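You operate a simulated robot arm through the tools that you are given. There is no shell and no other tool.

Carry out the task below with a simulated two-armed robot. There is one attempt and no reset: what you move stays moved.

TASK
Shut the pump of machine 1 down and set the brake.
Fine: switch off, knob to 0, then prime valve open and left open; suction tube into the water pail once the display shows 0; a spoonful spilt at most.

Only the result counts: the job must be done as asked and must still hold three seconds after the hand-in. Knocking over, shifting, dropping, spilling or breaking anything else fails it.

THE ROBOT
Two 6-joint arms with fingered hands on one trunk that stands fixed in place. Base frame: the origin is at the foot of the trunk, x ahead of it, y to its left, z up. Readings come in mm, degrees, newtons and seconds.
The left shoulder is at [50, 170, 1080], the right one opposite. Each reaches about 930 mm from its shoulder. Payload 3.5 kg a hand.
Tool frame (each hand has its own): the origin (TCP) lies between the finger pads and is the grasp point; the fingertips stand 26 mm ahead of it; z points along the fingers, y is the line along which they close. The gripper opens to 132 mm; its body begins 73 mm behind the TCP. The gripper is a hand of 3 fingers: y runs from the thumb to the fingers, the wrist lies at [0, 0, -234] in the tool frame, and closing takes about 1.5 s.
Orientation is that of the tool frame in the base frame, as a unit quaternion [x, y, z, w]. With the fingers straight down and closing along the base's y, the tool's x points along the base's -x, its y along +y and its z along -z.

THE INTERFACE
- The arms move only by the tool play_rows. It takes "left_series", "right_series" or both (then of equal length, played together; a hand with none holds still); each is a list of rows, each an object (a shift or turn left out is 0, a gripper value left out holds the last) with "offset": the shift along the tool's x, y, z in mm, a list of three; "dr": the turn, a rotation vector about the tool's x, y, z in degrees, a list of three. In form: [{"offset": [tx, ty, tz], "dr": [rx, ry, rz]}, ...]. A call has 1 to 20 rows; each row shifts and turns the commanded pose from where the row before left it, along the tool's axes as they then stand. "left_gripper" and "right_gripper" are, for a hand that has rows, the gripper command, from -1 (shut) to 1 (fully open), values between in proportion, set as the call begins (left out, the last holds). Each row takes 0.2 s and may step no farther than 50 mm and 8.6 degrees from the row before; otherwise, or with a gripper value out of range, the whole call is refused. A pose out of reach is approached as far as the arm can. The call stops where the force on the tool passes 40 N (or 10 N more than at its start, if that is more) or the arm is blocked; 0.2 s more then pass. The fingers move at their own pace (about 153 mm/s each) and stop on an object; they squeeze with about 27 N. The grip force told is the motor's: it shows also when the fingers shut on nothing. Time passes only in rows, and 0.2 s behind the last, so rows that do not move let the fingers close. The reply holds the time, the measured pose of the TCP, the force on the tool along the base axes, the opening and the grip force, in the units named above and with some noise, with the torque about the TCP (base axes, N m) and any sound that the robot's microphone picked up, and new pictures: "pictures" is both (left out), scene, wrist or none (wrist: the cameras of the hands that moved).
- Cameras (640 x 400 px; columns grow to the right, rows downward): "scene" is now at [31.9, -8.9, 1673.3]; the picture's right is [-0.10, -0.99, 0.00], its down [-0.63, 0.06, -0.77] and it looks along [0.77, -0.08, -0.63] (base axes); focal length 317 px, centre (320, 200). "left" rides on the left gripper at [-62, 3, -92] in its tool frame; the picture's right is [-0.05, -1.00, 0.00], its down [0.83, -0.04, -0.56] and it looks along [0.55, -0.03, 0.83] (tool axes); focal length 230 px, centre (320, 200). "right" rides on the right gripper at [62, 3, -92] in its tool frame; the picture's right is [-0.05, 1.00, 0.00], its down [-0.83, -0.04, -0.56] and it looks along [-0.55, -0.03, 0.83] (tool axes); focal length 230 px, centre (320, 200). There is no depth. A picture from a camera that has moved, and an enlarged one, comes with that camera's place and axes in the base frame and with its lens. The place of the scene camera against the robot may be out by one fixed shift of up to 18 mm in any direction.
- move_column(by): slides the trunk up (or, below 0, down) by that many mm; the arms and the scene camera ride with it, the base frame stays. It gives what a move gives, with no picture.
- finger_targets(finger1, finger2, thumb_bend, hand): sets how far each is bent, from 0 (flat) to 100 (curled in); at 30 the hand is open as for a grip, at 70 the pads meet at the TCP. One left out holds its place. A second passes; each finger stops where it meets its share of the squeeze, and holds until it gets a number again. A gripper value or a shape takes the hand back. It gives what a move gives, with no picture; readings hold the bend of each and the force on the fingers (four entries, about 0 where the hand has none), thumb and palm.
- set_grasp(shape, hand): the hand has 3 fingers and takes this shape, open, in about a second: jaw (thumb against the fingers, like two jaws); tri (thumb and two fingers); tip (a fingertip pinch); poke (one finger out to press); point (the index stretched); flat (the hand flat); cup (the hand cupped); fist (a fist). The gripper value then closes the fingers along that shape, each until it touches; the sizes above hold for jaw. It gives what a move gives, with no picture.
- pan_tilt(pan, tilt): turns the head with the scene camera to pan (to the left, within 86 degrees either way) and tilt (down, from -29 to 69), counted from straight ahead of the robot. It gives what a move gives, and a new picture of the scene camera.
- enlarge(camera, box): a new picture of the part [left, top, right, bottom] of that camera's present view, enlarged. It takes no simulated time.
- hand_in(): hands the job in; it is judged then, once.

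Nothing tells you positions but the pictures and the camera data. Unless the task says otherwise, let go and move clear before handing in.

The tools are called by a JSON object that holds its "op" and its "data". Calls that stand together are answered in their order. play_rows: Moves the arms, as the interface text tells. Its arguments: {"type":"object","properties":{"left_series":{"type":"array"},"left_gripper":{"type":"number"},"right_series":{"type":"array"},"right_gripper":{"type":"number"},"pictures":{"type":"string","enum":["both","scene","wrist","none"]}},"required":[]} The other tools are called the same way: move_column (by) moves the trunk up or down; set_grasp (shape, hand) gives the hand a shape; finger_targets (finger1, finger2, thumb_bend, hand) moves the fingers one by one; pan_tilt (pan, tilt) turns the head that bears the scene camera; enlarge (camera, box) takes an enlarged picture of a part of a camera's view; hand_in () hands the job in.

At the start:

```text
time: 0.0
left_ee_pos: [622.9, 245.8, 1227.7]
left_tcp_rot: [0.0, 1.0, -0.001, 0.0]
left_contact_force: [1.2, -0.2, -0.6]
left_torque: [0.0, 0.02, -0.02]
left_opening: 131.9
left_grip_force: 0.1
left_shape: jaw
left_bend: [30.0, 30.0, 30.0]
left_finger forces: [0.0, 0.0, 0.1, 0.0, 0.1, 0.0]
right_ee_pos: [639.9, -201.5, 1257.4]
right_tcp_rot: [0.0, 1.0, -0.001, 0.003]
right_contact_force: [0.3, 0.3, -0.3]
right_torque: [0.01, -0.04, -0.04]
right_opening: 131.9
right_grip_force: 0.1
right_shape: jaw
right_bend: [30.0, 30.0, 30.0]
right_finger forces: [0.0, 0.1, 0.0, 0.0, 0.1, 0.0]
trunk travel left (down, up): [-695.0, 15.0]
head pan, tilt (commanded): [-5.8, 39.4]
```

scene: 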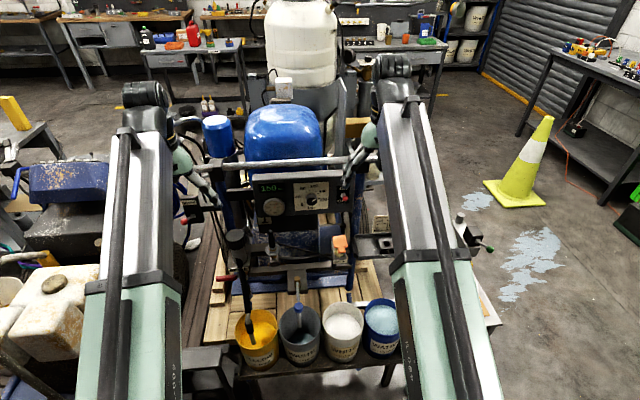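
right: 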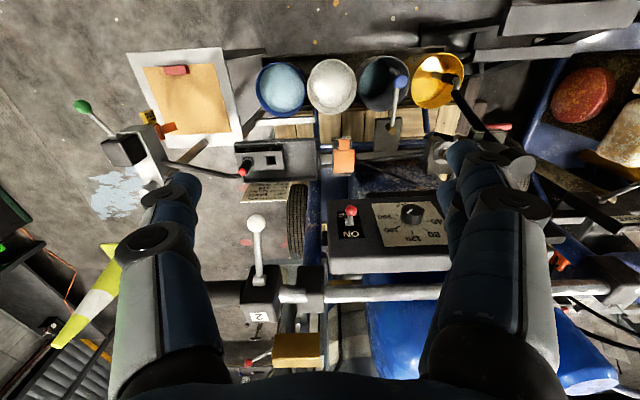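
left: 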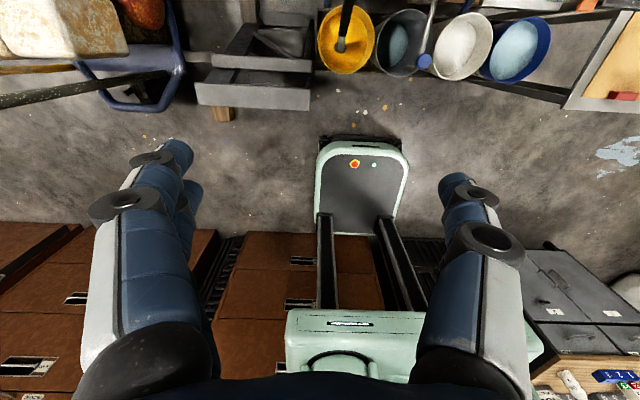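

I see a pump cart ahead with a display panel (switch, knob), four pails in front of it, several levers around it, and a clipboard with a sheet to the right. I will look closer before moving anything.

{"op": "enlarge", "data": {"camera": "scene", "box": [160, 120, 400, 270]}}

{"op": "enlarge", "data": {"camera": "scene", "box": [200, 240, 420, 380]}}

{"op": "enlarge", "data": {"camera": "right", "box": [220, 120, 480, 380]}}

{"op": "enlarge", "data": {"camera": "right", "box": [60, 40, 280, 200]}}

```text
2.67 times, centred on (280, 195) of scene
camera zoom: at [31.9, -8.9, 1673.3], right [-0.1, -0.99, 0.0], down [-0.63, 0.06, -0.77], along [0.77, -0.08, -0.63], focal length 844 px, centre (427, 213)
```

zoom: 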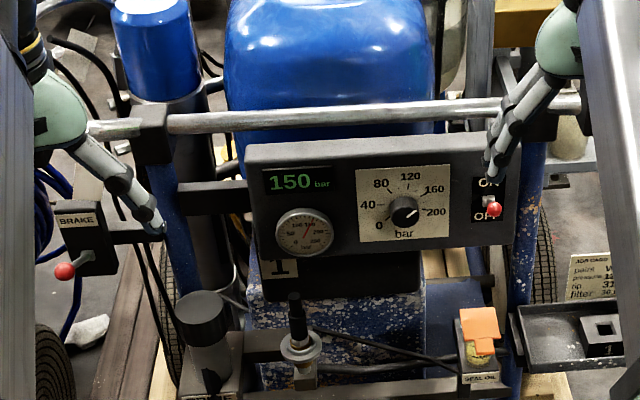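

```text
2.86 times, centred on (310, 310) of scene
camera zoom: at [31.9, -8.9, 1673.3], right [-0.1, -0.99, 0.0], down [-0.63, 0.06, -0.77], along [0.77, -0.08, -0.63], focal length 905 px, centre (349, -114)
```

zoom: 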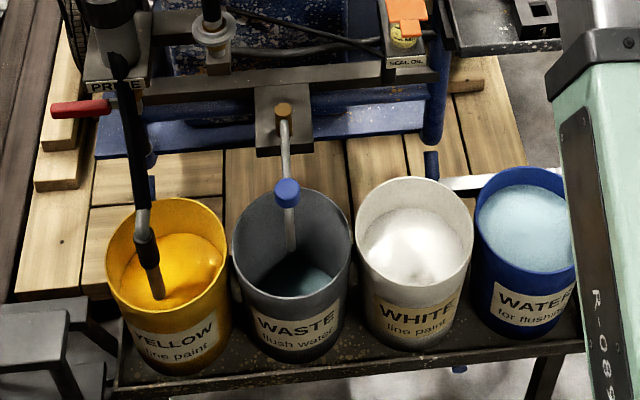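

```text
1.54 times, centred on (350, 250) of right
camera zoom: at [577.5, -198.2, 1348.3], right [0.05, 1.0, 0.0], down [0.83, -0.04, 0.56], along [0.56, -0.03, -0.83], focal length 354 px, centre (274, 123)
```

zoom: 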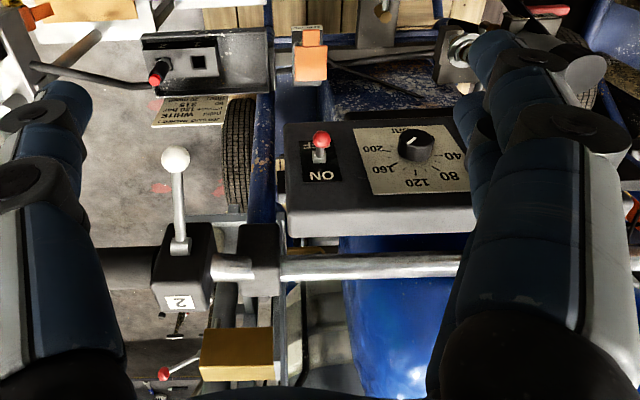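

```text
2.50 times, centred on (170, 120) of right
camera zoom: at [577.5, -198.2, 1348.3], right [0.05, 1.0, 0.0], down [0.83, -0.04, 0.56], along [0.56, -0.03, -0.83], focal length 575 px, centre (695, 400)
```

zoom: 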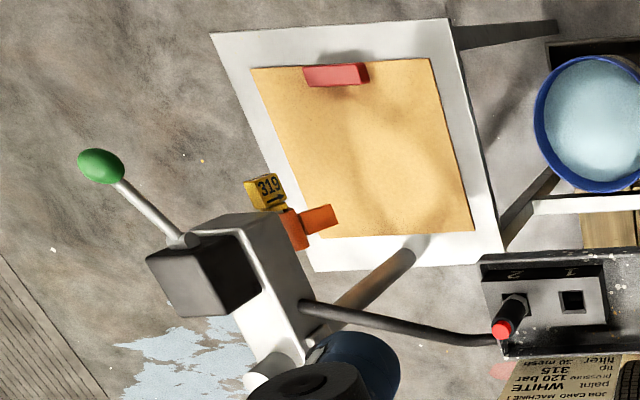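

The panel carries the plate "1", shows 150 bar, has a red-tipped switch, a knob, and a BRAKE lever stands to the left; the suction tube appears to be in the yellow pail. I will look round with the head for other machines and labels.

{"op": "pan_tilt", "data": {"pan": 30, "tilt": 45}}

{"op": "pan_tilt", "data": {"pan": -40, "tilt": 45}}

{"op": "pan_tilt", "data": {"pan": 0, "tilt": 55}}

```text
time: 1.0
left_ee_pos: [622.8, 245.1, 1228.3]
left_tcp_rot: [-0.001, 1.0, 0.0, 0.0]
left_contact_force: [-0.2, -0.3, 0.5]
left_torque: [0.02, 0.04, 0.01]
left_opening: 131.8
left_grip_force: 0.0
left_shape: jaw
left_bend: [30.0, 30.0, 30.0]
left_finger forces: [0.0, 0.1, 0.0, 0.0, 0.1, 0.0]
right_ee_pos: [639.4, -200.5, 1257.8]
right_tcp_rot: [0.0, 1.0, 0.0, 0.003]
right_contact_force: [0.3, -0.3, 0.6]
right_torque: [0.03, -0.01, 0.05]
right_opening: 132.1
right_grip_force: 0.1
right_shape: jaw
right_bend: [30.0, 30.0, 30.0]
right_finger forces: [0.0, 0.1, 0.0, 0.0, 0.0, 0.0]
trunk travel left (down, up): [-695.0, 15.0]
head pan, tilt (commanded): [30.0, 45.0]
camera scene: at [17.4, 40.2, 1665.1], right [0.5, -0.87, 0.0], down [-0.61, -0.35, -0.71], along [0.61, 0.35, -0.71], focal length 317 px, centre (320, 200)
```

scene: 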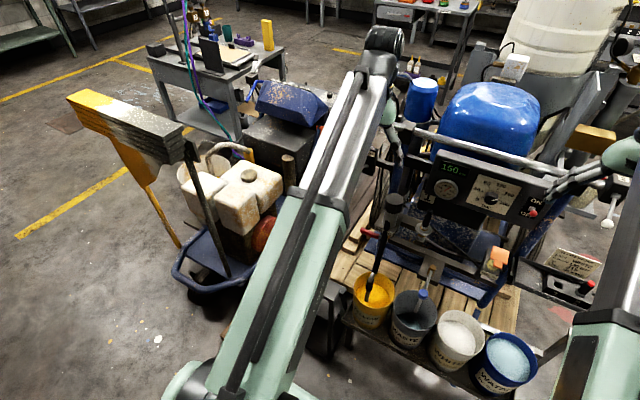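

```text
time: 2.4
left_ee_pos: [622.3, 245.3, 1227.2]
left_tcp_rot: [0.001, 1.0, 0.0, 0.0]
left_contact_force: [0.0, 0.2, -1.0]
left_torque: [-0.02, -0.03, 0.02]
left_opening: 131.8
left_grip_force: 0.1
left_shape: jaw
left_bend: [30.0, 30.0, 30.0]
left_finger forces: [0.0, 0.1, 0.0, 0.1, 0.0, 0.0]
right_ee_pos: [639.2, -202.2, 1257.7]
right_tcp_rot: [-0.001, 1.0, 0.0, 0.003]
right_contact_force: [0.0, 0.2, -0.8]
right_torque: [-0.02, 0.01, 0.01]
right_opening: 131.9
right_grip_force: 0.1
right_shape: jaw
right_bend: [30.0, 30.0, 30.0]
right_finger forces: [0.1, 0.0, 0.0, 0.1, 0.1, 0.0]
trunk travel left (down, up): [-695.0, 15.0]
head pan, tilt (commanded): [-40.0, 45.0]
camera scene: at [9.3, -52.6, 1665.1], right [-0.64, -0.77, 0.0], down [-0.54, 0.45, -0.71], along [0.54, -0.45, -0.71], focal length 317 px, centre (320, 200)
```

scene: 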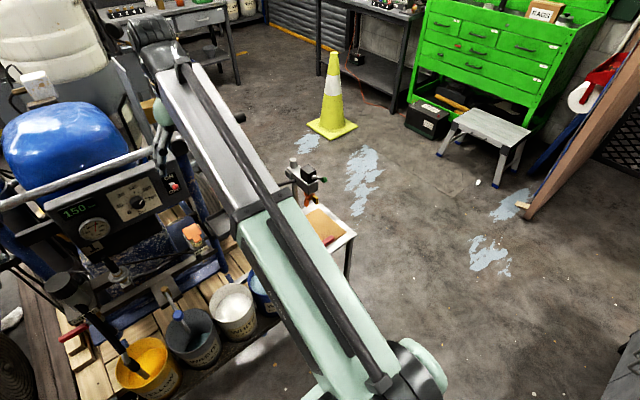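

```text
time: 3.5
left_ee_pos: [622.8, 244.8, 1227.7]
left_tcp_rot: [0.0, 1.0, 0.0, 0.001]
left_contact_force: [0.2, -0.1, 0.3]
left_torque: [0.04, 0.0, 0.0]
left_opening: 132.2
left_grip_force: 0.0
left_shape: jaw
left_bend: [30.0, 30.0, 30.0]
left_finger forces: [0.1, 0.0, 0.0, 0.0, 0.1, 0.0]
right_ee_pos: [639.4, -201.1, 1257.6]
right_tcp_rot: [-0.001, 1.0, 0.0, 0.003]
right_contact_force: [-0.7, 0.4, -0.1]
right_torque: [0.01, 0.0, 0.0]
right_opening: 132.0
right_grip_force: 0.0
right_shape: jaw
right_bend: [30.0, 30.0, 30.0]
right_finger forces: [0.1, 0.0, 0.1, 0.1, 0.1, 0.0]
trunk travel left (down, up): [-695.0, 15.0]
head pan, tilt (commanded): [0.0, 55.0]
camera scene: at [19.0, -0.4, 1651.7], right [0.0, -1.0, 0.0], down [-0.82, 0.0, -0.57], along [0.57, 0.0, -0.82], focal length 317 px, centre (320, 200)
```

scene: 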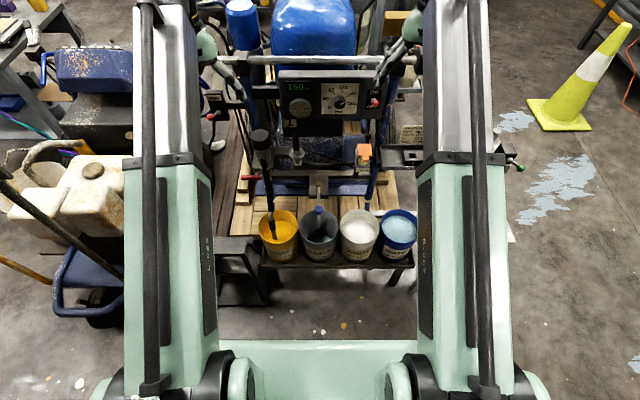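

{"op": "enlarge", "data": {"camera": "scene", "box": [200, 60, 420, 200]}}

{"op": "enlarge", "data": {"camera": "scene", "box": [220, 120, 430, 280]}}

{"op": "enlarge", "data": {"camera": "right", "box": [420, 60, 560, 200]}}

{"op": "enlarge", "data": {"camera": "right", "box": [300, 120, 500, 280]}}

{"op": "enlarge", "data": {"camera": "left", "box": [290, 0, 590, 120]}}

```text
2.86 times, centred on (310, 130) of scene
camera zoom: at [19.0, -0.4, 1651.7], right [0.0, -1.0, 0.0], down [-0.82, 0.0, -0.57], along [0.57, 0.0, -0.82], focal length 905 px, centre (349, 400)
```

zoom: 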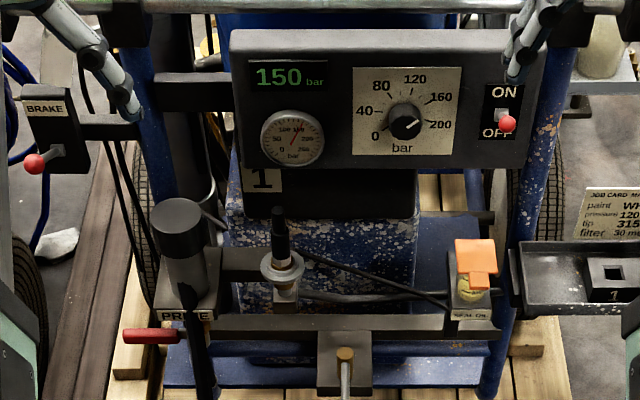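

```text
2.50 times, centred on (325, 200) of scene
camera zoom: at [19.0, -0.4, 1651.7], right [0.0, -1.0, 0.0], down [-0.82, 0.0, -0.57], along [0.57, 0.0, -0.82], focal length 792 px, centre (308, 200)
```

zoom: 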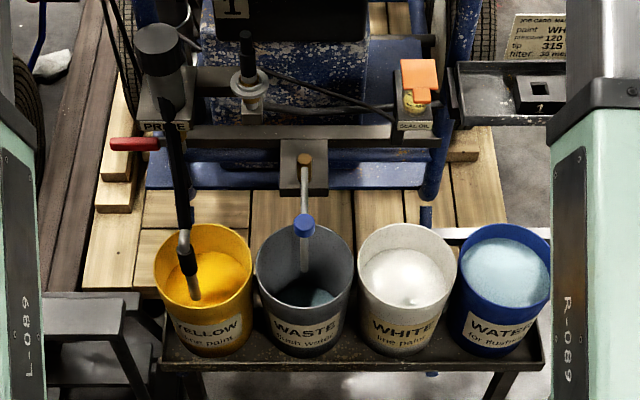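

```text
2.86 times, centred on (490, 130) of right
camera zoom: at [577.5, -198.2, 1348.3], right [0.05, 1.0, 0.0], down [0.83, -0.04, 0.56], along [0.56, -0.03, -0.83], focal length 657 px, centre (-166, 400)
```

zoom: 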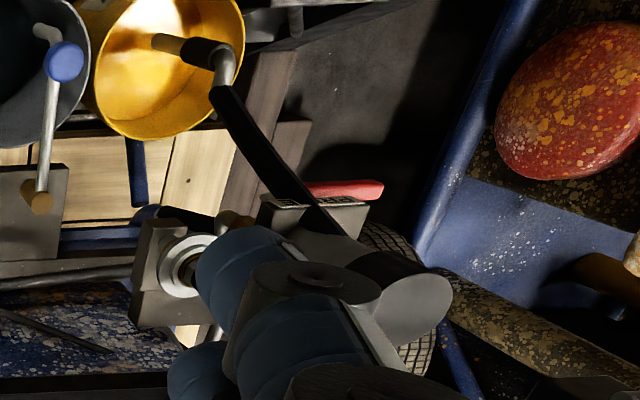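

```text
2.50 times, centred on (400, 200) of right
camera zoom: at [577.5, -198.2, 1348.3], right [0.05, 1.0, 0.0], down [0.83, -0.04, 0.56], along [0.56, -0.03, -0.83], focal length 575 px, centre (120, 200)
```

zoom: 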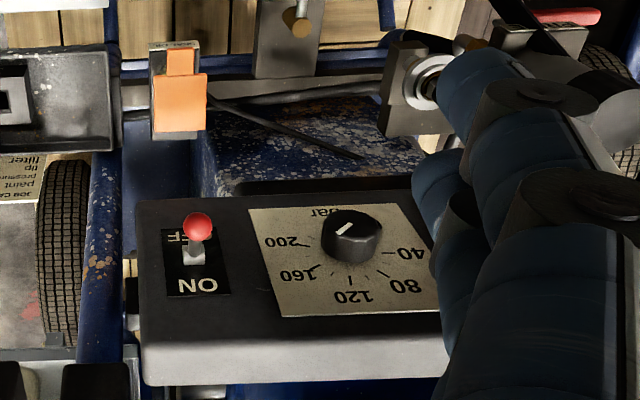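

```text
2.13 times, centred on (440, 60) of left
camera zoom: at [684.8, 249.9, 1319.5], right [0.05, -1.0, 0.0], down [-0.83, -0.04, 0.56], along [-0.55, -0.03, -0.83], focal length 491 px, centre (64, 499)
```

zoom: 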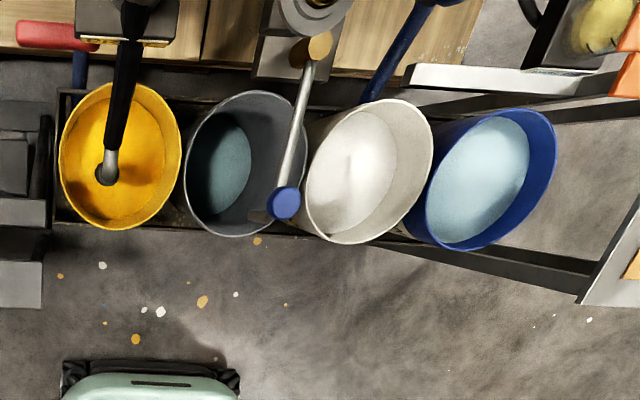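

The switch lever sits slightly upward (ON) at roughly x 790, y -163, z 1060, and the pails stand at about x 710 with rims near z 480. The arms hide parts of the view, so I draw both hands back and outward.

{"op": "play_rows", "data": {"right_series": [{"offset": [28, -40, 0]}, {"offset": [28, -40, 0]}, {"offset": [28, -40, 0]}, {"offset": [28, -40, 0]}, {"offset": [28, -40, 0]}], "left_series": [{"offset": [28, 40, 0]}, {"offset": [28, 40, 0]}, {"offset": [28, 40, 0]}, {"offset": [28, 40, 0]}, {"offset": [28, 40, 0]}], "pictures": "both"}}

```text
time: 4.7
left_ee_pos: [484.0, 447.7, 1223.7]
left_tcp_rot: [0.0, 1.0, 0.002, 0.003]
left_contact_force: [-0.5, -0.7, 0.1]
left_torque: [0.03, -0.01, 0.02]
left_opening: 132.0
left_grip_force: 0.2
left_shape: jaw
left_bend: [30.0, 30.0, 30.0]
left_finger forces: [0.0, 0.0, 0.1, 0.0, 0.0, 0.1]
left hand out of reach, approached as far as the arm can: row 4
right_ee_pos: [510.8, -403.2, 1225.1]
right_tcp_rot: [-0.001, 1.0, -0.002, 0.007]
right_contact_force: [-1.1, -0.2, -0.3]
right_torque: [0.02, -0.04, -0.04]
right_opening: 132.1
right_grip_force: 0.0
right_shape: jaw
right_bend: [30.0, 30.0, 30.0]
right_finger forces: [0.0, 0.0, 0.0, 0.1, 0.0, 0.0]
right hand out of reach, approached as far as the arm can: row 1, 2, 3, 4, 5
trunk travel left (down, up): [-695.0, 15.0]
head pan, tilt (commanded): [0.0, 55.0]
camera scene: at [18.0, -0.6, 1651.7], right [0.0, -1.0, 0.0], down [-0.82, 0.0, -0.57], along [0.57, 0.0, -0.82], focal length 317 px, centre (320, 200)
camera right: at [448.2, -399.5, 1315.8], right [0.05, 1.0, 0.0], down [0.82, -0.04, 0.57], along [0.57, -0.03, -0.82], focal length 230 px, centre (320, 200)
camera left: at [545.8, 452.0, 1315.5], right [0.05, -1.0, 0.0], down [-0.83, -0.05, 0.55], along [-0.55, -0.03, -0.84], focal length 230 px, centre (320, 200)
```

scene: 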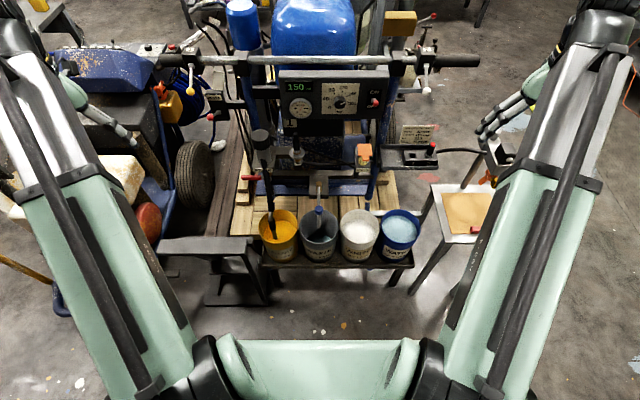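
right: 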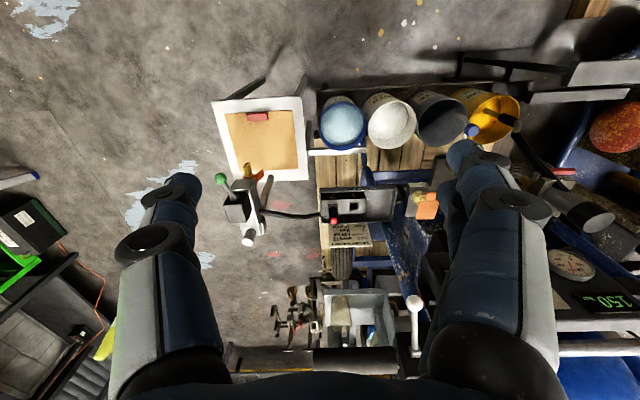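
left: 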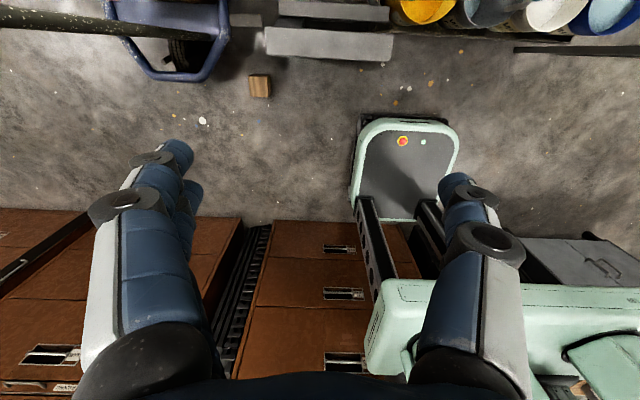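

{"op": "pan_tilt", "data": {"pan": 0, "tilt": 42}}

{"op": "enlarge", "data": {"camera": "scene", "box": [150, 80, 470, 280]}}

{"op": "enlarge", "data": {"camera": "scene", "box": [140, 90, 260, 165]}}

{"op": "enlarge", "data": {"camera": "scene", "box": [265, 120, 395, 200]}}

{"op": "enlarge", "data": {"camera": "scene", "box": [370, 90, 490, 250]}}

{"op": "enlarge", "data": {"camera": "scene", "box": [225, 190, 345, 290]}}

```text
time: 5.5
left_ee_pos: [485.1, 447.9, 1223.2]
left_tcp_rot: [0.0, 1.0, 0.002, 0.004]
left_contact_force: [-0.2, -0.6, 0.5]
left_torque: [0.02, 0.0, -0.02]
left_opening: 131.9
left_grip_force: 0.0
left_shape: jaw
left_bend: [30.0, 30.0, 30.0]
left_finger forces: [0.1, 0.0, 0.0, 0.0, 0.0, 0.0]
right_ee_pos: [511.7, -402.5, 1225.3]
right_tcp_rot: [0.0, 1.0, -0.002, 0.006]
right_contact_force: [0.2, 0.4, -0.4]
right_torque: [-0.01, -0.01, 0.0]
right_opening: 132.2
right_grip_force: 0.0
right_shape: jaw
right_bend: [30.0, 30.0, 30.0]
right_finger forces: [0.1, 0.0, 0.1, 0.0, 0.1, 0.0]
trunk travel left (down, up): [-695.0, 15.0]
head pan, tilt (commanded): [0.0, 42.0]
camera scene: at [30.3, -0.4, 1669.4], right [0.0, -1.0, 0.0], down [-0.67, 0.0, -0.74], along [0.74, 0.0, -0.67], focal length 317 px, centre (320, 200)
```

scene: 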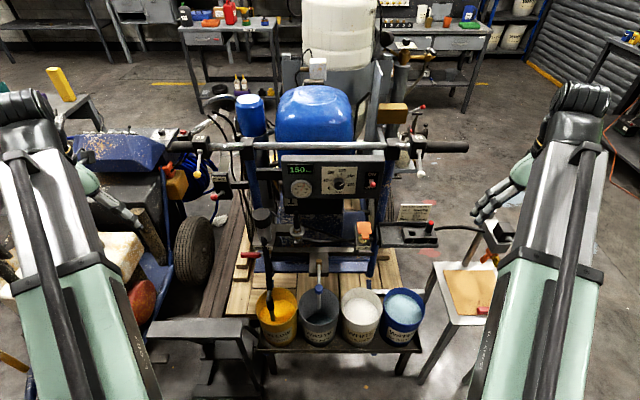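

```text
2.00 times, centred on (310, 180) of scene
camera zoom: at [30.3, -0.4, 1669.4], right [0.0, -1.0, 0.0], down [-0.67, 0.0, -0.74], along [0.74, 0.0, -0.67], focal length 633 px, centre (340, 240)
```

zoom: 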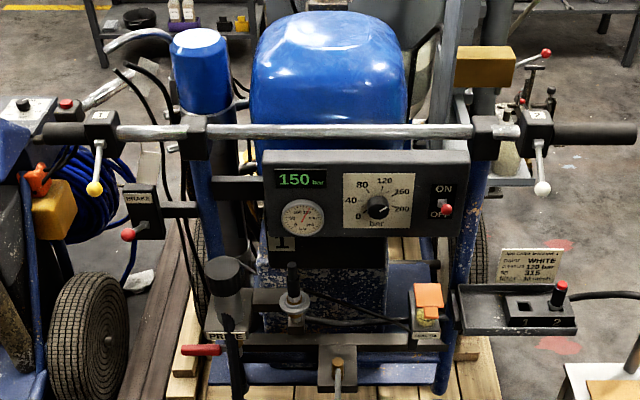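

```text
5.33 times, centred on (200, 128) of scene
camera zoom: at [30.3, -0.4, 1669.4], right [0.0, -1.0, 0.0], down [-0.67, 0.0, -0.74], along [0.74, 0.0, -0.67], focal length 1689 px, centre (960, 587)
```

zoom: 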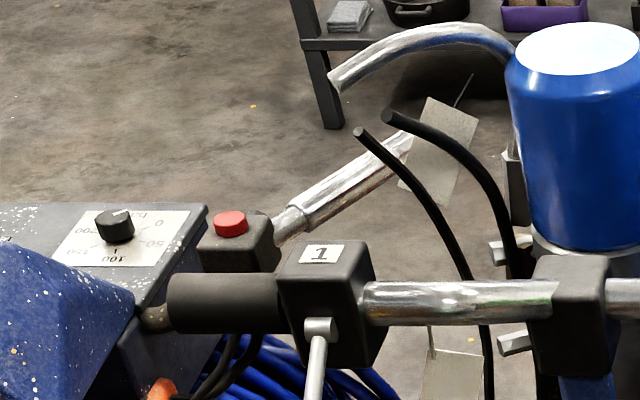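

```text
4.92 times, centred on (330, 160) of scene
camera zoom: at [30.3, -0.4, 1669.4], right [0.0, -1.0, 0.0], down [-0.67, 0.0, -0.74], along [0.74, 0.0, -0.67], focal length 1559 px, centre (271, 397)
```

zoom: 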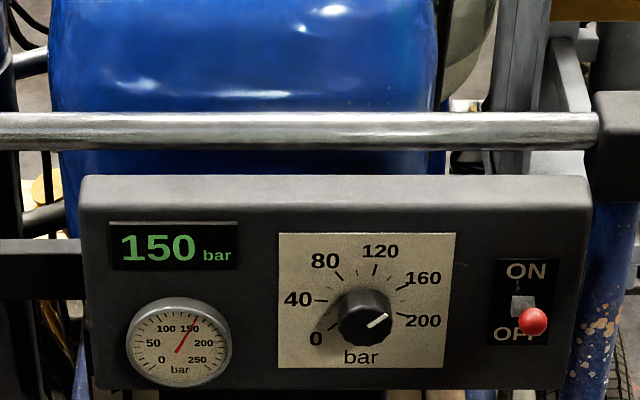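

```text
2.50 times, centred on (430, 170) of scene
camera zoom: at [30.3, -0.4, 1669.4], right [0.0, -1.0, 0.0], down [-0.67, 0.0, -0.74], along [0.74, 0.0, -0.67], focal length 792 px, centre (45, 275)
```

zoom: 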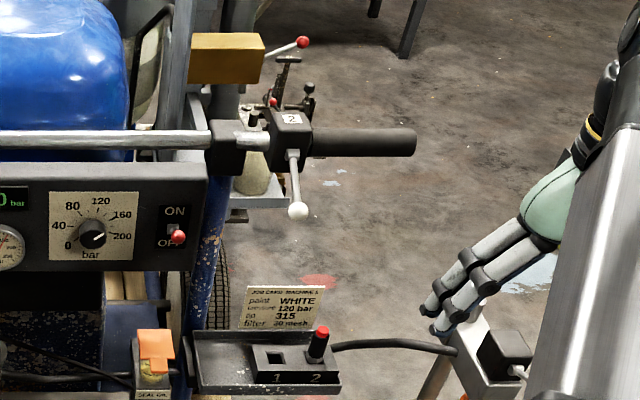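

```text
4.00 times, centred on (285, 240) of scene
camera zoom: at [30.3, -0.4, 1669.4], right [0.0, -1.0, 0.0], down [-0.67, 0.0, -0.74], along [0.74, 0.0, -0.67], focal length 1267 px, centre (460, 40)
```

zoom: 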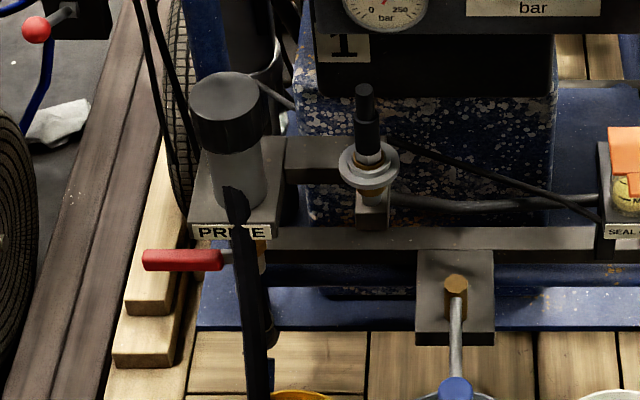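

{"op": "enlarge", "data": {"camera": "scene", "box": [195, 165, 245, 205]}}

{"op": "enlarge", "data": {"camera": "scene", "box": [235, 195, 295, 240]}}

{"op": "enlarge", "data": {"camera": "scene", "box": [235, 235, 335, 335]}}

{"op": "enlarge", "data": {"camera": "right", "box": [300, 80, 460, 180]}}

{"op": "enlarge", "data": {"camera": "right", "box": [440, 80, 640, 220]}}

```text
10.00 times, centred on (220, 185) of scene
camera zoom: at [30.3, -0.4, 1669.4], right [0.0, -1.0, 0.0], down [-0.67, 0.0, -0.74], along [0.74, 0.0, -0.67], focal length 3166 px, centre (1320, 350)
```

zoom: 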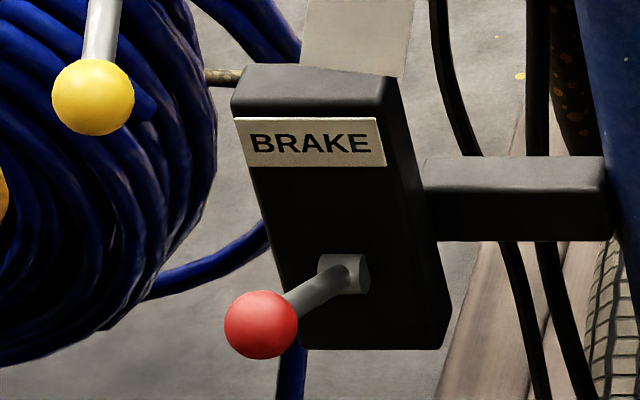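

```text
8.89 times, centred on (265, 218) of scene
camera zoom: at [30.3, -0.4, 1669.4], right [0.0, -1.0, 0.0], down [-0.67, 0.0, -0.74], along [0.74, 0.0, -0.67], focal length 2815 px, centre (809, 44)
```

zoom: 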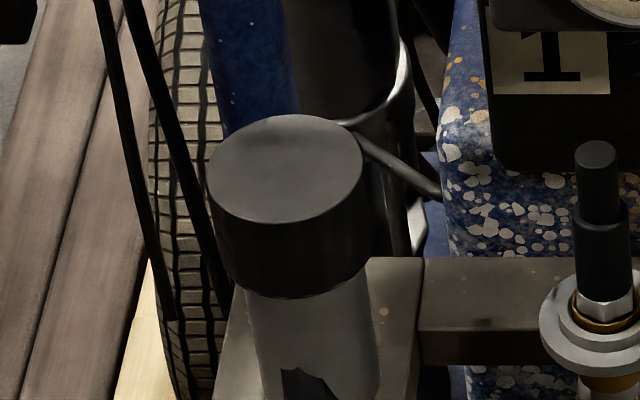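

```text
4.00 times, centred on (285, 285) of scene
camera zoom: at [30.3, -0.4, 1669.4], right [0.0, -1.0, 0.0], down [-0.67, 0.0, -0.74], along [0.74, 0.0, -0.67], focal length 1267 px, centre (460, -140)
```

zoom: 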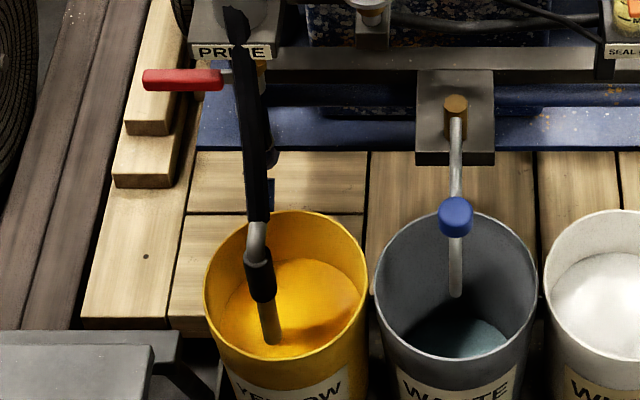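

```text
4.00 times, centred on (380, 130) of right
camera zoom: at [449.4, -398.7, 1315.6], right [0.05, 1.0, 0.0], down [0.82, -0.04, 0.57], along [0.56, -0.03, -0.82], focal length 920 px, centre (80, 480)
```

zoom: 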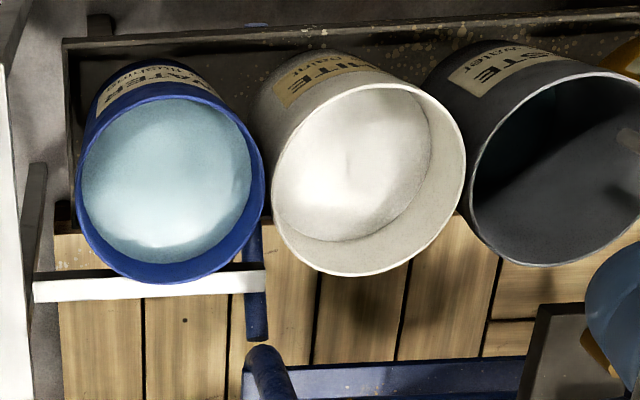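

```text
2.86 times, centred on (540, 150) of right
camera zoom: at [449.4, -398.7, 1315.6], right [0.05, 1.0, 0.0], down [0.82, -0.04, 0.57], along [0.56, -0.03, -0.82], focal length 657 px, centre (-309, 343)
```

zoom: 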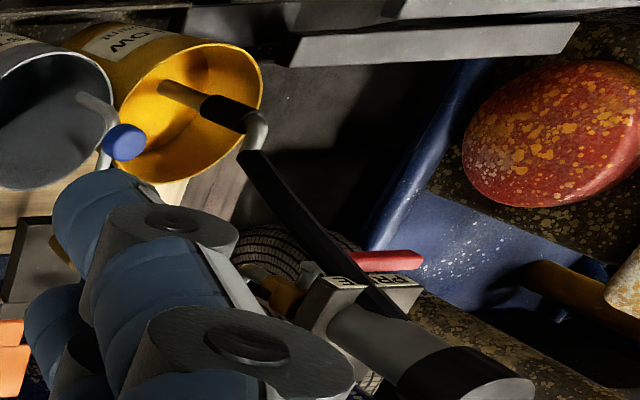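

Now the layout is clear: machine 1's panel (150 bar, knob at about 150-200, switch ON), BRAKE box with a red ball at left, PRIME valve with a red handle below, suction tube in the yellow pail. I bring both hands to forward-looking poses to view the parts with the wrist cameras.

{"op": "play_rows", "data": {"left_series": [{"offset": [-7.5, -11.8, 7.3], "dr": [0, -8.6, 0]}, {"offset": [-6.3, -11.8, 8.3], "dr": [0, -8.6, 0]}, {"offset": [-5.0, -11.8, 9.2], "dr": [0, -8.6, 0]}, {"offset": [-3.6, -11.8, 9.8], "dr": [0, -8.6, 0]}, {"offset": [-2.1, -11.8, 10.3], "dr": [0, -8.6, 0]}, {"offset": [-0.5, -11.8, 10.5], "dr": [0, -8.6, 0]}, {"offset": [1.1, -11.8, 10.4], "dr": [0, -8.6, 0]}, {"offset": [2.6, -11.8, 10.1], "dr": [0, -8.6, 0]}, {"offset": [4.1, -11.8, 9.6], "dr": [0, -8.6, 0]}, {"offset": [5.5, -11.8, 8.9], "dr": [0, -8.6, 0]}], "right_series": [{"offset": [-4.8, 33.7, 27.5], "dr": [0, -7.2, 0]}, {"offset": [-1.3, 33.7, 27.9], "dr": [0, -7.2, 0]}, {"offset": [2.2, 33.7, 27.8], "dr": [0, -7.2, 0]}, {"offset": [5.6, 33.7, 27.3], "dr": [0, -7.2, 0]}, {"offset": [9.1, 33.7, 26.4], "dr": [0, -7.2, 0]}, {"offset": [12.3, 33.7, 25.1], "dr": [0, -7.2, 0]}, {}, {}, {}, {}]}}

```text
time: 7.7
left_ee_pos: [646.2, 386.9, 1176.1]
left_tcp_rot: [-0.001, 0.731, 0.0, 0.682]
left_contact_force: [0.5, -0.4, -0.1]
left_torque: [-0.01, 0.0, 0.01]
left_opening: 131.7
left_grip_force: 0.1
left_shape: jaw
left_bend: [30.0, 30.0, 30.0]
left_finger forces: [0.0, 0.1, 0.0, 0.1, 0.0, 0.1]
left hand out of reach, approached as far as the arm can: row 5, 6, 7, 8, 9, 10
right_ee_pos: [631.9, -216.5, 1079.7]
right_tcp_rot: [0.0, 0.928, 0.0, 0.372]
right_contact_force: [0.0, 0.4, -0.3]
right_torque: [-0.03, 0.03, 0.01]
right_opening: 131.9
right_grip_force: 0.1
right_shape: jaw
right_bend: [30.0, 30.0, 30.0]
right_finger forces: [0.0, 0.0, 0.0, 0.1, 0.0, 0.1]
right hand out of reach, approached as far as the arm can: row 4, 5, 6
trunk travel left (down, up): [-695.0, 15.0]
head pan, tilt (commanded): [0.0, 42.0]
camera scene: at [30.8, -0.3, 1669.4], right [0.0, -1.0, 0.0], down [-0.67, 0.0, -0.74], along [0.74, 0.0, -0.67], focal length 317 px, centre (320, 200)
camera right: at [523.3, -212.9, 1103.2], right [0.04, 1.0, 0.04], down [0.22, -0.04, 0.97], along [0.97, -0.03, -0.22], focal length 230 px, centre (320, 200)
camera left: at [559.2, 392.5, 1244.3], right [0.01, -1.0, 0.05], down [-0.61, -0.04, -0.79], along [0.79, -0.03, -0.61], focal length 230 px, centre (320, 200)
```

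scene: 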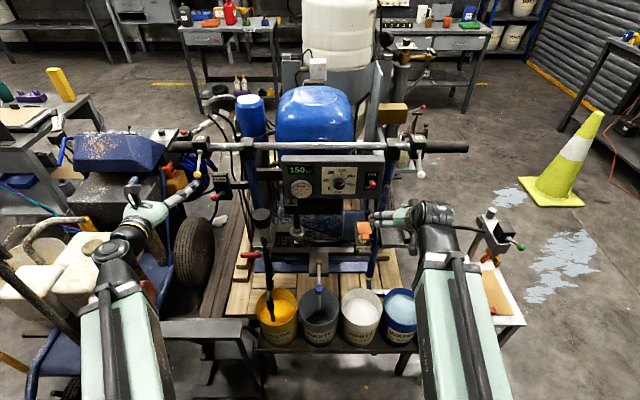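
right: 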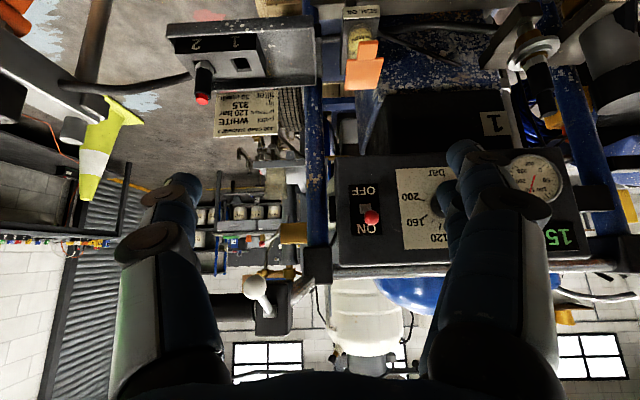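
left: 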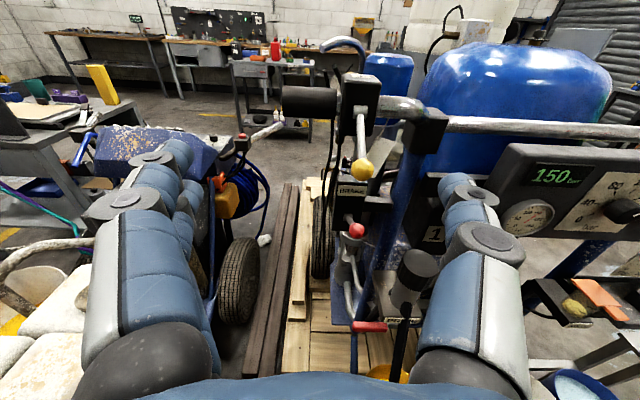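

{"op": "enlarge", "data": {"camera": "right", "box": [320, 130, 580, 290]}}

{"op": "enlarge", "data": {"camera": "left", "box": [290, 150, 450, 390]}}

{"op": "enlarge", "data": {"camera": "left", "box": [330, 170, 440, 240]}}

{"op": "enlarge", "data": {"camera": "right", "box": [480, 0, 640, 110]}}

```text
2.46 times, centred on (450, 210) of right
camera zoom: at [523.3, -212.9, 1103.2], right [0.04, 1.0, 0.04], down [0.22, -0.04, 0.97], along [0.97, -0.03, -0.22], focal length 566 px, centre (0, 175)
```

zoom: 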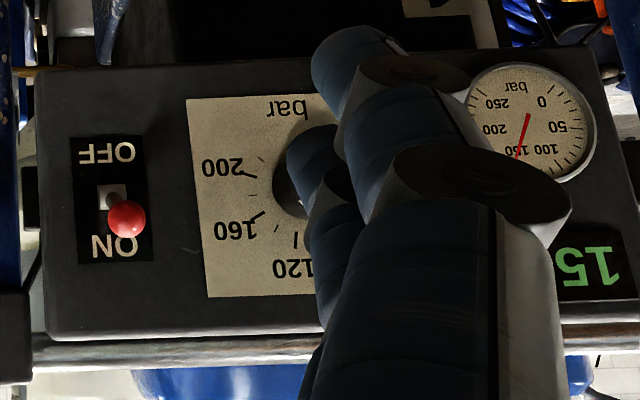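

```text
1.67 times, centred on (370, 270) of left
camera zoom: at [559.2, 392.5, 1244.3], right [0.01, -1.0, 0.05], down [-0.61, -0.04, -0.79], along [0.79, -0.03, -0.61], focal length 384 px, centre (237, 83)
```

zoom: 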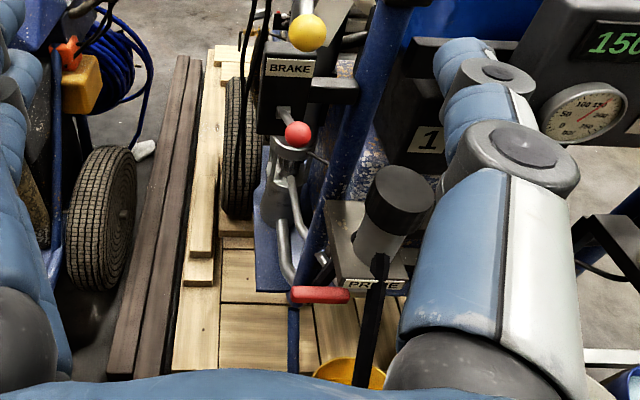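

```text
5.71 times, centred on (385, 205) of left
camera zoom: at [559.2, 392.5, 1244.3], right [0.01, -1.0, 0.05], down [-0.61, -0.04, -0.79], along [0.79, -0.03, -0.61], focal length 1315 px, centre (-51, 171)
```

zoom: 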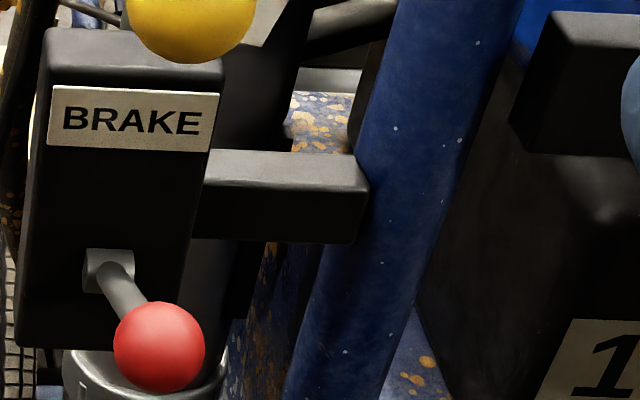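

```text
3.64 times, centred on (560, 55) of right
camera zoom: at [523.3, -212.9, 1103.2], right [0.04, 1.0, 0.04], down [0.22, -0.04, 0.97], along [0.97, -0.03, -0.22], focal length 837 px, centre (-553, 727)
```

zoom: 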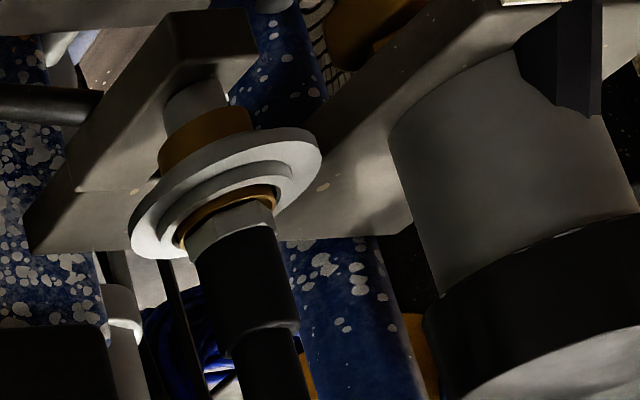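

Triangulation gives: switch ball about (786,-163,1066) tilted up = ON; brake ball (776,333,1028) with its pivot at (851,332,985), i.e. lever up; red prime handle from (784,296,728) to (780,224,740). I try the poke shape on the right hand to see its finger.

{"op": "set_grasp", "data": {"hand": "right", "shape": "poke"}}

{"op": "enlarge", "data": {"camera": "right", "box": [0, 0, 640, 400]}}

{"op": "enlarge", "data": {"camera": "scene", "box": [340, 170, 480, 260]}}

```text
time: 8.6
left_ee_pos: [646.8, 388.3, 1178.2]
left_tcp_rot: [0.0, 0.731, 0.0, 0.682]
left_contact_force: [0.4, -0.2, -0.2]
left_torque: [0.03, -0.01, 0.05]
left_opening: 131.9
left_grip_force: 0.0
left_shape: jaw
left_bend: [30.0, 30.0, 30.0]
left_finger forces: [0.1, 0.0, 0.0, 0.1, 0.1, 0.0]
right_ee_pos: [630.5, -215.9, 1080.5]
right_tcp_rot: [-0.001, 0.928, 0.0, 0.371]
right_contact_force: [-0.4, -0.6, -0.3]
right_torque: [-0.03, 0.0, 0.0]
right_opening: 0.1
right_grip_force: 0.0
right_shape: poke
right_bend: [100.0, 100.0, 45.0]
right_finger forces: [0.0, 0.1, 0.0, 0.0, 0.1, 0.0]
trunk travel left (down, up): [-695.0, 15.0]
head pan, tilt (commanded): [0.0, 42.0]
```

```text
1.00 times, centred on (320, 200) of right (not enlarged: the box is as wide or as high as the picture)
camera zoom: at [523.1, -213.0, 1103.3], right [0.04, 1.0, 0.04], down [0.22, -0.04, 0.97], along [0.97, -0.03, -0.22], focal length 230 px, centre (320, 200)
```

zoom: 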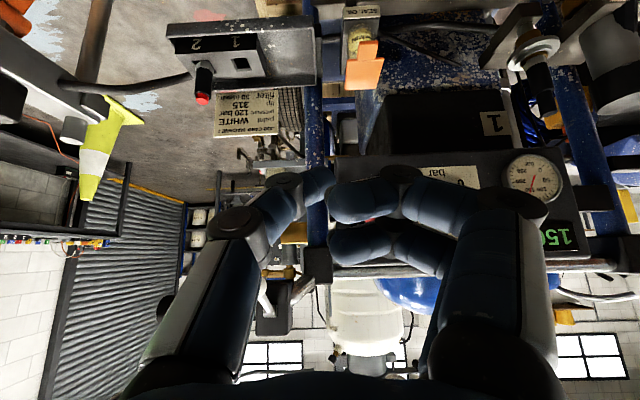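

```text
4.44 times, centred on (410, 215) of scene
camera zoom: at [30.5, -0.4, 1669.4], right [0.0, -1.0, 0.0], down [-0.67, 0.0, -0.74], along [0.74, 0.0, -0.67], focal length 1407 px, centre (-80, 133)
```

zoom: 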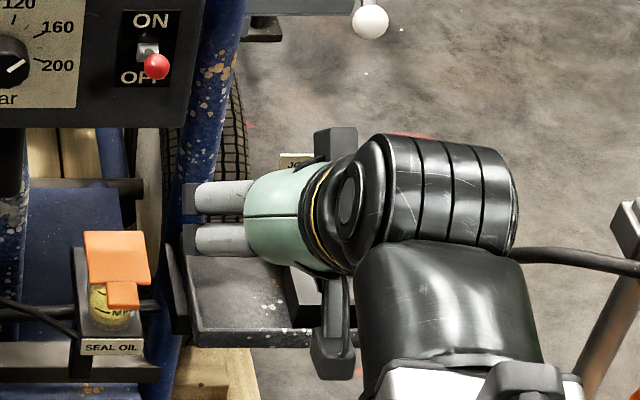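

The poke shape uses the thumb, which is not so handy; I will use the left hand (its camera rides above) with closed jaws for the switch. The right hand goes back to jaw shape and moves out to the right, the left hand travels across to in front of the switch.

{"op": "play_rows", "data": {"right_series": [{"offset": [-13.8, -45, -14.5]}, {"offset": [-13.8, -45, -14.5]}, {"offset": [-13.8, -45, -14.5]}, {"offset": [-13.8, -45, -14.5]}, {"offset": [-13.8, -45, -14.5]}], "pictures": "none"}}

{"op": "set_grasp", "data": {"hand": "right", "shape": "jaw"}}

{"op": "play_rows", "data": {"left_series": [{"offset": [8, -46, 0]}, {"offset": [8, -46, 0]}, {"offset": [8, -46, 0]}, {"offset": [8, -40, 25]}, {"offset": [8, -40, 25]}, {"offset": [8, -40, 25], "dr": [0, -4, 0]}], "pictures": "both"}}

```text
time: 9.8
left_ee_pos: [646.8, 386.9, 1177.7]
left_tcp_rot: [0.0, 0.731, 0.001, 0.682]
left_contact_force: [-0.5, -0.7, -0.5]
left_torque: [0.02, -0.01, -0.03]
left_opening: 132.1
left_grip_force: 0.0
left_shape: jaw
left_bend: [30.0, 30.0, 30.0]
left_finger forces: [0.1, 0.0, 0.0, 0.0, 0.0, 0.1]
right_ee_pos: [633.1, -445.1, 1180.4]
right_tcp_rot: [0.0, 0.929, 0.0, 0.371]
right_contact_force: [-0.5, -0.1, -0.9]
right_torque: [-0.02, -0.02, 0.0]
right_opening: 0.0
right_grip_force: 0.1
right_shape: poke
right_bend: [100.0, 100.0, 45.0]
right_finger forces: [0.0, 0.1, 0.0, 0.1, 0.0, 0.1]
trunk travel left (down, up): [-695.0, 15.0]
head pan, tilt (commanded): [0.0, 42.0]
```

```text
time: 10.7
left_ee_pos: [647.8, 387.0, 1178.4]
left_tcp_rot: [-0.001, 0.732, 0.001, 0.682]
left_contact_force: [0.5, 0.1, -0.1]
left_torque: [0.04, -0.01, 0.03]
left_opening: 132.0
left_grip_force: 0.0
left_shape: jaw
left_bend: [30.0, 30.0, 30.0]
left_finger forces: [0.0, 0.0, 0.0, 0.0, 0.0, 0.1]
right_ee_pos: [633.7, -444.6, 1179.0]
right_tcp_rot: [0.0, 0.929, 0.001, 0.371]
right_contact_force: [0.2, 0.4, -0.6]
right_torque: [0.0, 0.03, -0.01]
right_opening: 131.6
right_grip_force: 0.0
right_shape: jaw
right_bend: [30.0, 30.0, 30.0]
right_finger forces: [0.0, 0.0, 0.1, 0.1, 0.1, 0.1]
trunk travel left (down, up): [-695.0, 15.0]
head pan, tilt (commanded): [0.0, 42.0]
```

```text
time: 12.1
left_ee_pos: [770.4, 171.8, 1125.5]
left_tcp_rot: [0.01, 0.71, -0.01, 0.704]
left_contact_force: [0.7, -0.8, 0.1]
left_torque: [0.0, 0.0, -0.02]
left_opening: 131.9
left_grip_force: 0.0
left_shape: jaw
left_bend: [30.0, 30.0, 30.0]
left_finger forces: [0.0, 0.0, 0.1, 0.1, 0.0, 0.1]
left hand out of reach, approached as far as the arm can: row 1, 2, 3, 6
right_ee_pos: [634.5, -444.3, 1180.8]
right_tcp_rot: [-0.001, 0.929, 0.001, 0.371]
right_contact_force: [0.0, -0.6, -0.2]
right_torque: [-0.01, 0.01, 0.01]
right_opening: 131.8
right_grip_force: 0.2
right_shape: jaw
right_bend: [30.0, 30.0, 30.0]
right_finger forces: [0.0, 0.1, 0.0, 0.0, 0.0, 0.0]
trunk travel left (down, up): [-695.0, 15.0]
head pan, tilt (commanded): [0.0, 42.0]
camera scene: at [31.1, 0.1, 1669.4], right [0.0, -1.0, 0.0], down [-0.67, 0.0, -0.74], along [0.74, 0.0, -0.67], focal length 317 px, centre (320, 200)
camera left: at [679.7, 178.8, 1187.1], right [-0.03, -1.0, 0.05], down [-0.56, -0.03, -0.83], along [0.83, -0.05, -0.56], focal length 230 px, centre (320, 200)
```

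scene: 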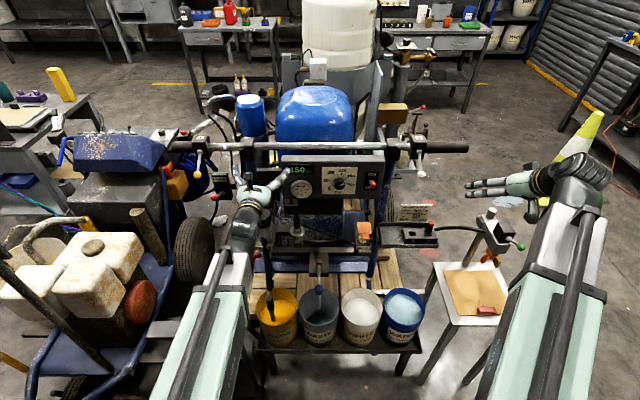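
left: 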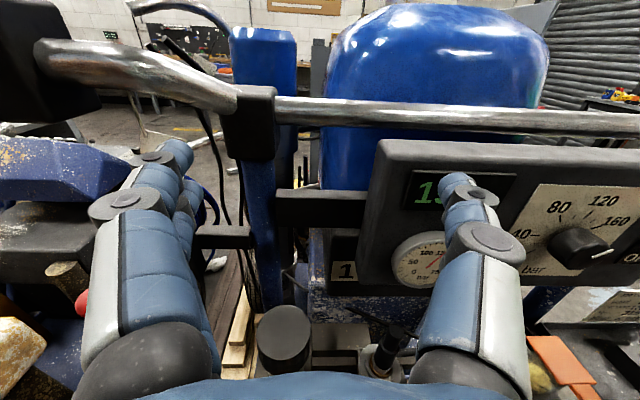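

The left hand was pushed forward to (770,172,1125) because it cannot come too near its own shoulder. I move it on sideways to y about -170 while backing away from the panel.

{"op": "play_rows", "data": {"left_series": [{"offset": [-5, -45, -5]}, {"offset": [-5, -45, -8]}, {"offset": [0, -45, -10]}, {"offset": [0, -45, -14]}, {"offset": [0, -45, -14]}, {"offset": [0, -45, -14]}, {"offset": [0, -45, -10]}, {"offset": [0, -20, 0]}], "left_gripper": -1, "pictures": "both"}}

```text
time: 13.8
left_ee_pos: [697.4, 5.1, 1176.3]
left_tcp_rot: [0.042, 0.718, -0.043, 0.693]
left_contact_force: [-0.8, 0.2, -0.4]
left_torque: [-0.01, 0.0, -0.02]
left_opening: 0.0
left_grip_force: 26.8
left_shape: jaw
left_bend: [64.0, 64.0, 67.0]
left_finger forces: [0.1, 0.0, 0.0, 0.0, 0.1, 0.0]
left hand out of reach, approached as far as the arm can: row 1, 2, 3, 4, 5, 6
right_ee_pos: [633.7, -444.1, 1180.3]
right_tcp_rot: [-0.001, 0.928, 0.0, 0.371]
right_contact_force: [-0.1, 0.5, 0.1]
right_torque: [-0.05, -0.01, 0.0]
right_opening: 131.8
right_grip_force: 0.0
right_shape: jaw
right_bend: [30.0, 30.0, 30.0]
right_finger forces: [0.0, 0.0, 0.0, 0.1, 0.0, 0.0]
trunk travel left (down, up): [-695.0, 15.0]
head pan, tilt (commanded): [0.0, 42.0]
camera scene: at [30.8, 0.1, 1669.4], right [0.0, -1.0, 0.0], down [-0.67, 0.0, -0.74], along [0.74, 0.0, -0.67], focal length 317 px, centre (320, 200)
camera left: at [608.4, 22.1, 1240.3], right [-0.12, -0.99, 0.05], down [-0.59, 0.03, -0.81], along [0.8, -0.13, -0.58], focal length 230 px, centre (320, 200)
```

scene: 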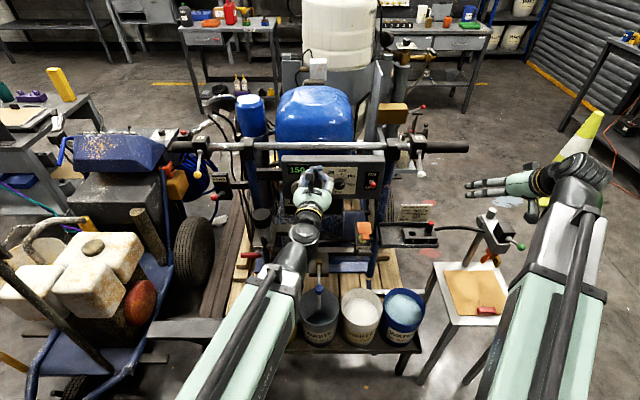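
left: 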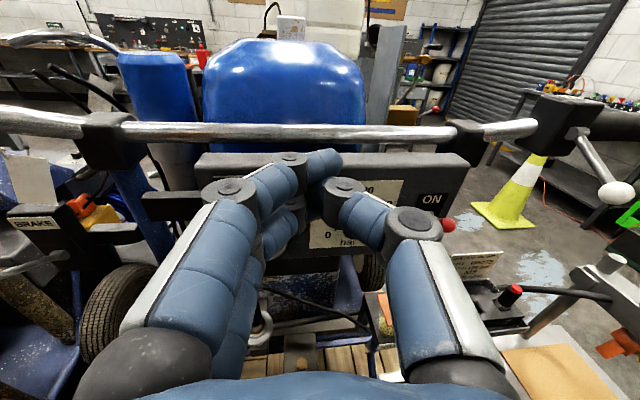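

The left hand is at (697,5,1176) with a slight yaw. I straighten it and go on to y about -173, above and in front of the switch ball.

{"op": "play_rows", "data": {"left_series": [{"dr": [-7, 0, 0]}, {"offset": [8, -44, 0]}, {"offset": [8, -44, 0]}, {"offset": [8, -44, 0]}, {"offset": [8, -44, 0]}], "pictures": "wrist"}}

```text
time: 15.1
left_ee_pos: [692.3, -168.7, 1141.6]
left_tcp_rot: [0.001, 0.72, 0.001, 0.694]
left_contact_force: [0.0, 0.6, -0.2]
left_torque: [0.01, 0.03, 0.0]
left_opening: 0.1
left_grip_force: 26.9
left_shape: jaw
left_bend: [64.0, 64.0, 67.0]
left_finger forces: [0.1, 0.0, 0.0, 0.1, 0.0, 0.0]
right_ee_pos: [632.7, -444.8, 1180.5]
right_tcp_rot: [-0.002, 0.929, 0.001, 0.371]
right_contact_force: [-0.3, 0.2, -0.1]
right_torque: [-0.01, -0.03, 0.02]
right_opening: 131.8
right_grip_force: 0.1
right_shape: jaw
right_bend: [30.0, 30.0, 30.0]
right_finger forces: [0.0, 0.0, 0.0, 0.0, 0.0, 0.0]
trunk travel left (down, up): [-695.0, 15.0]
head pan, tilt (commanded): [0.0, 42.0]
camera left: at [602.1, -164.4, 1205.4], right [0.0, -1.0, 0.05], down [-0.58, -0.04, -0.81], along [0.81, -0.03, -0.58], focal length 230 px, centre (320, 200)
```

left: 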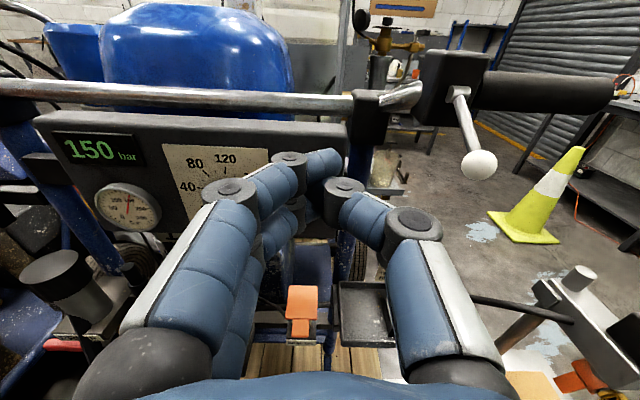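

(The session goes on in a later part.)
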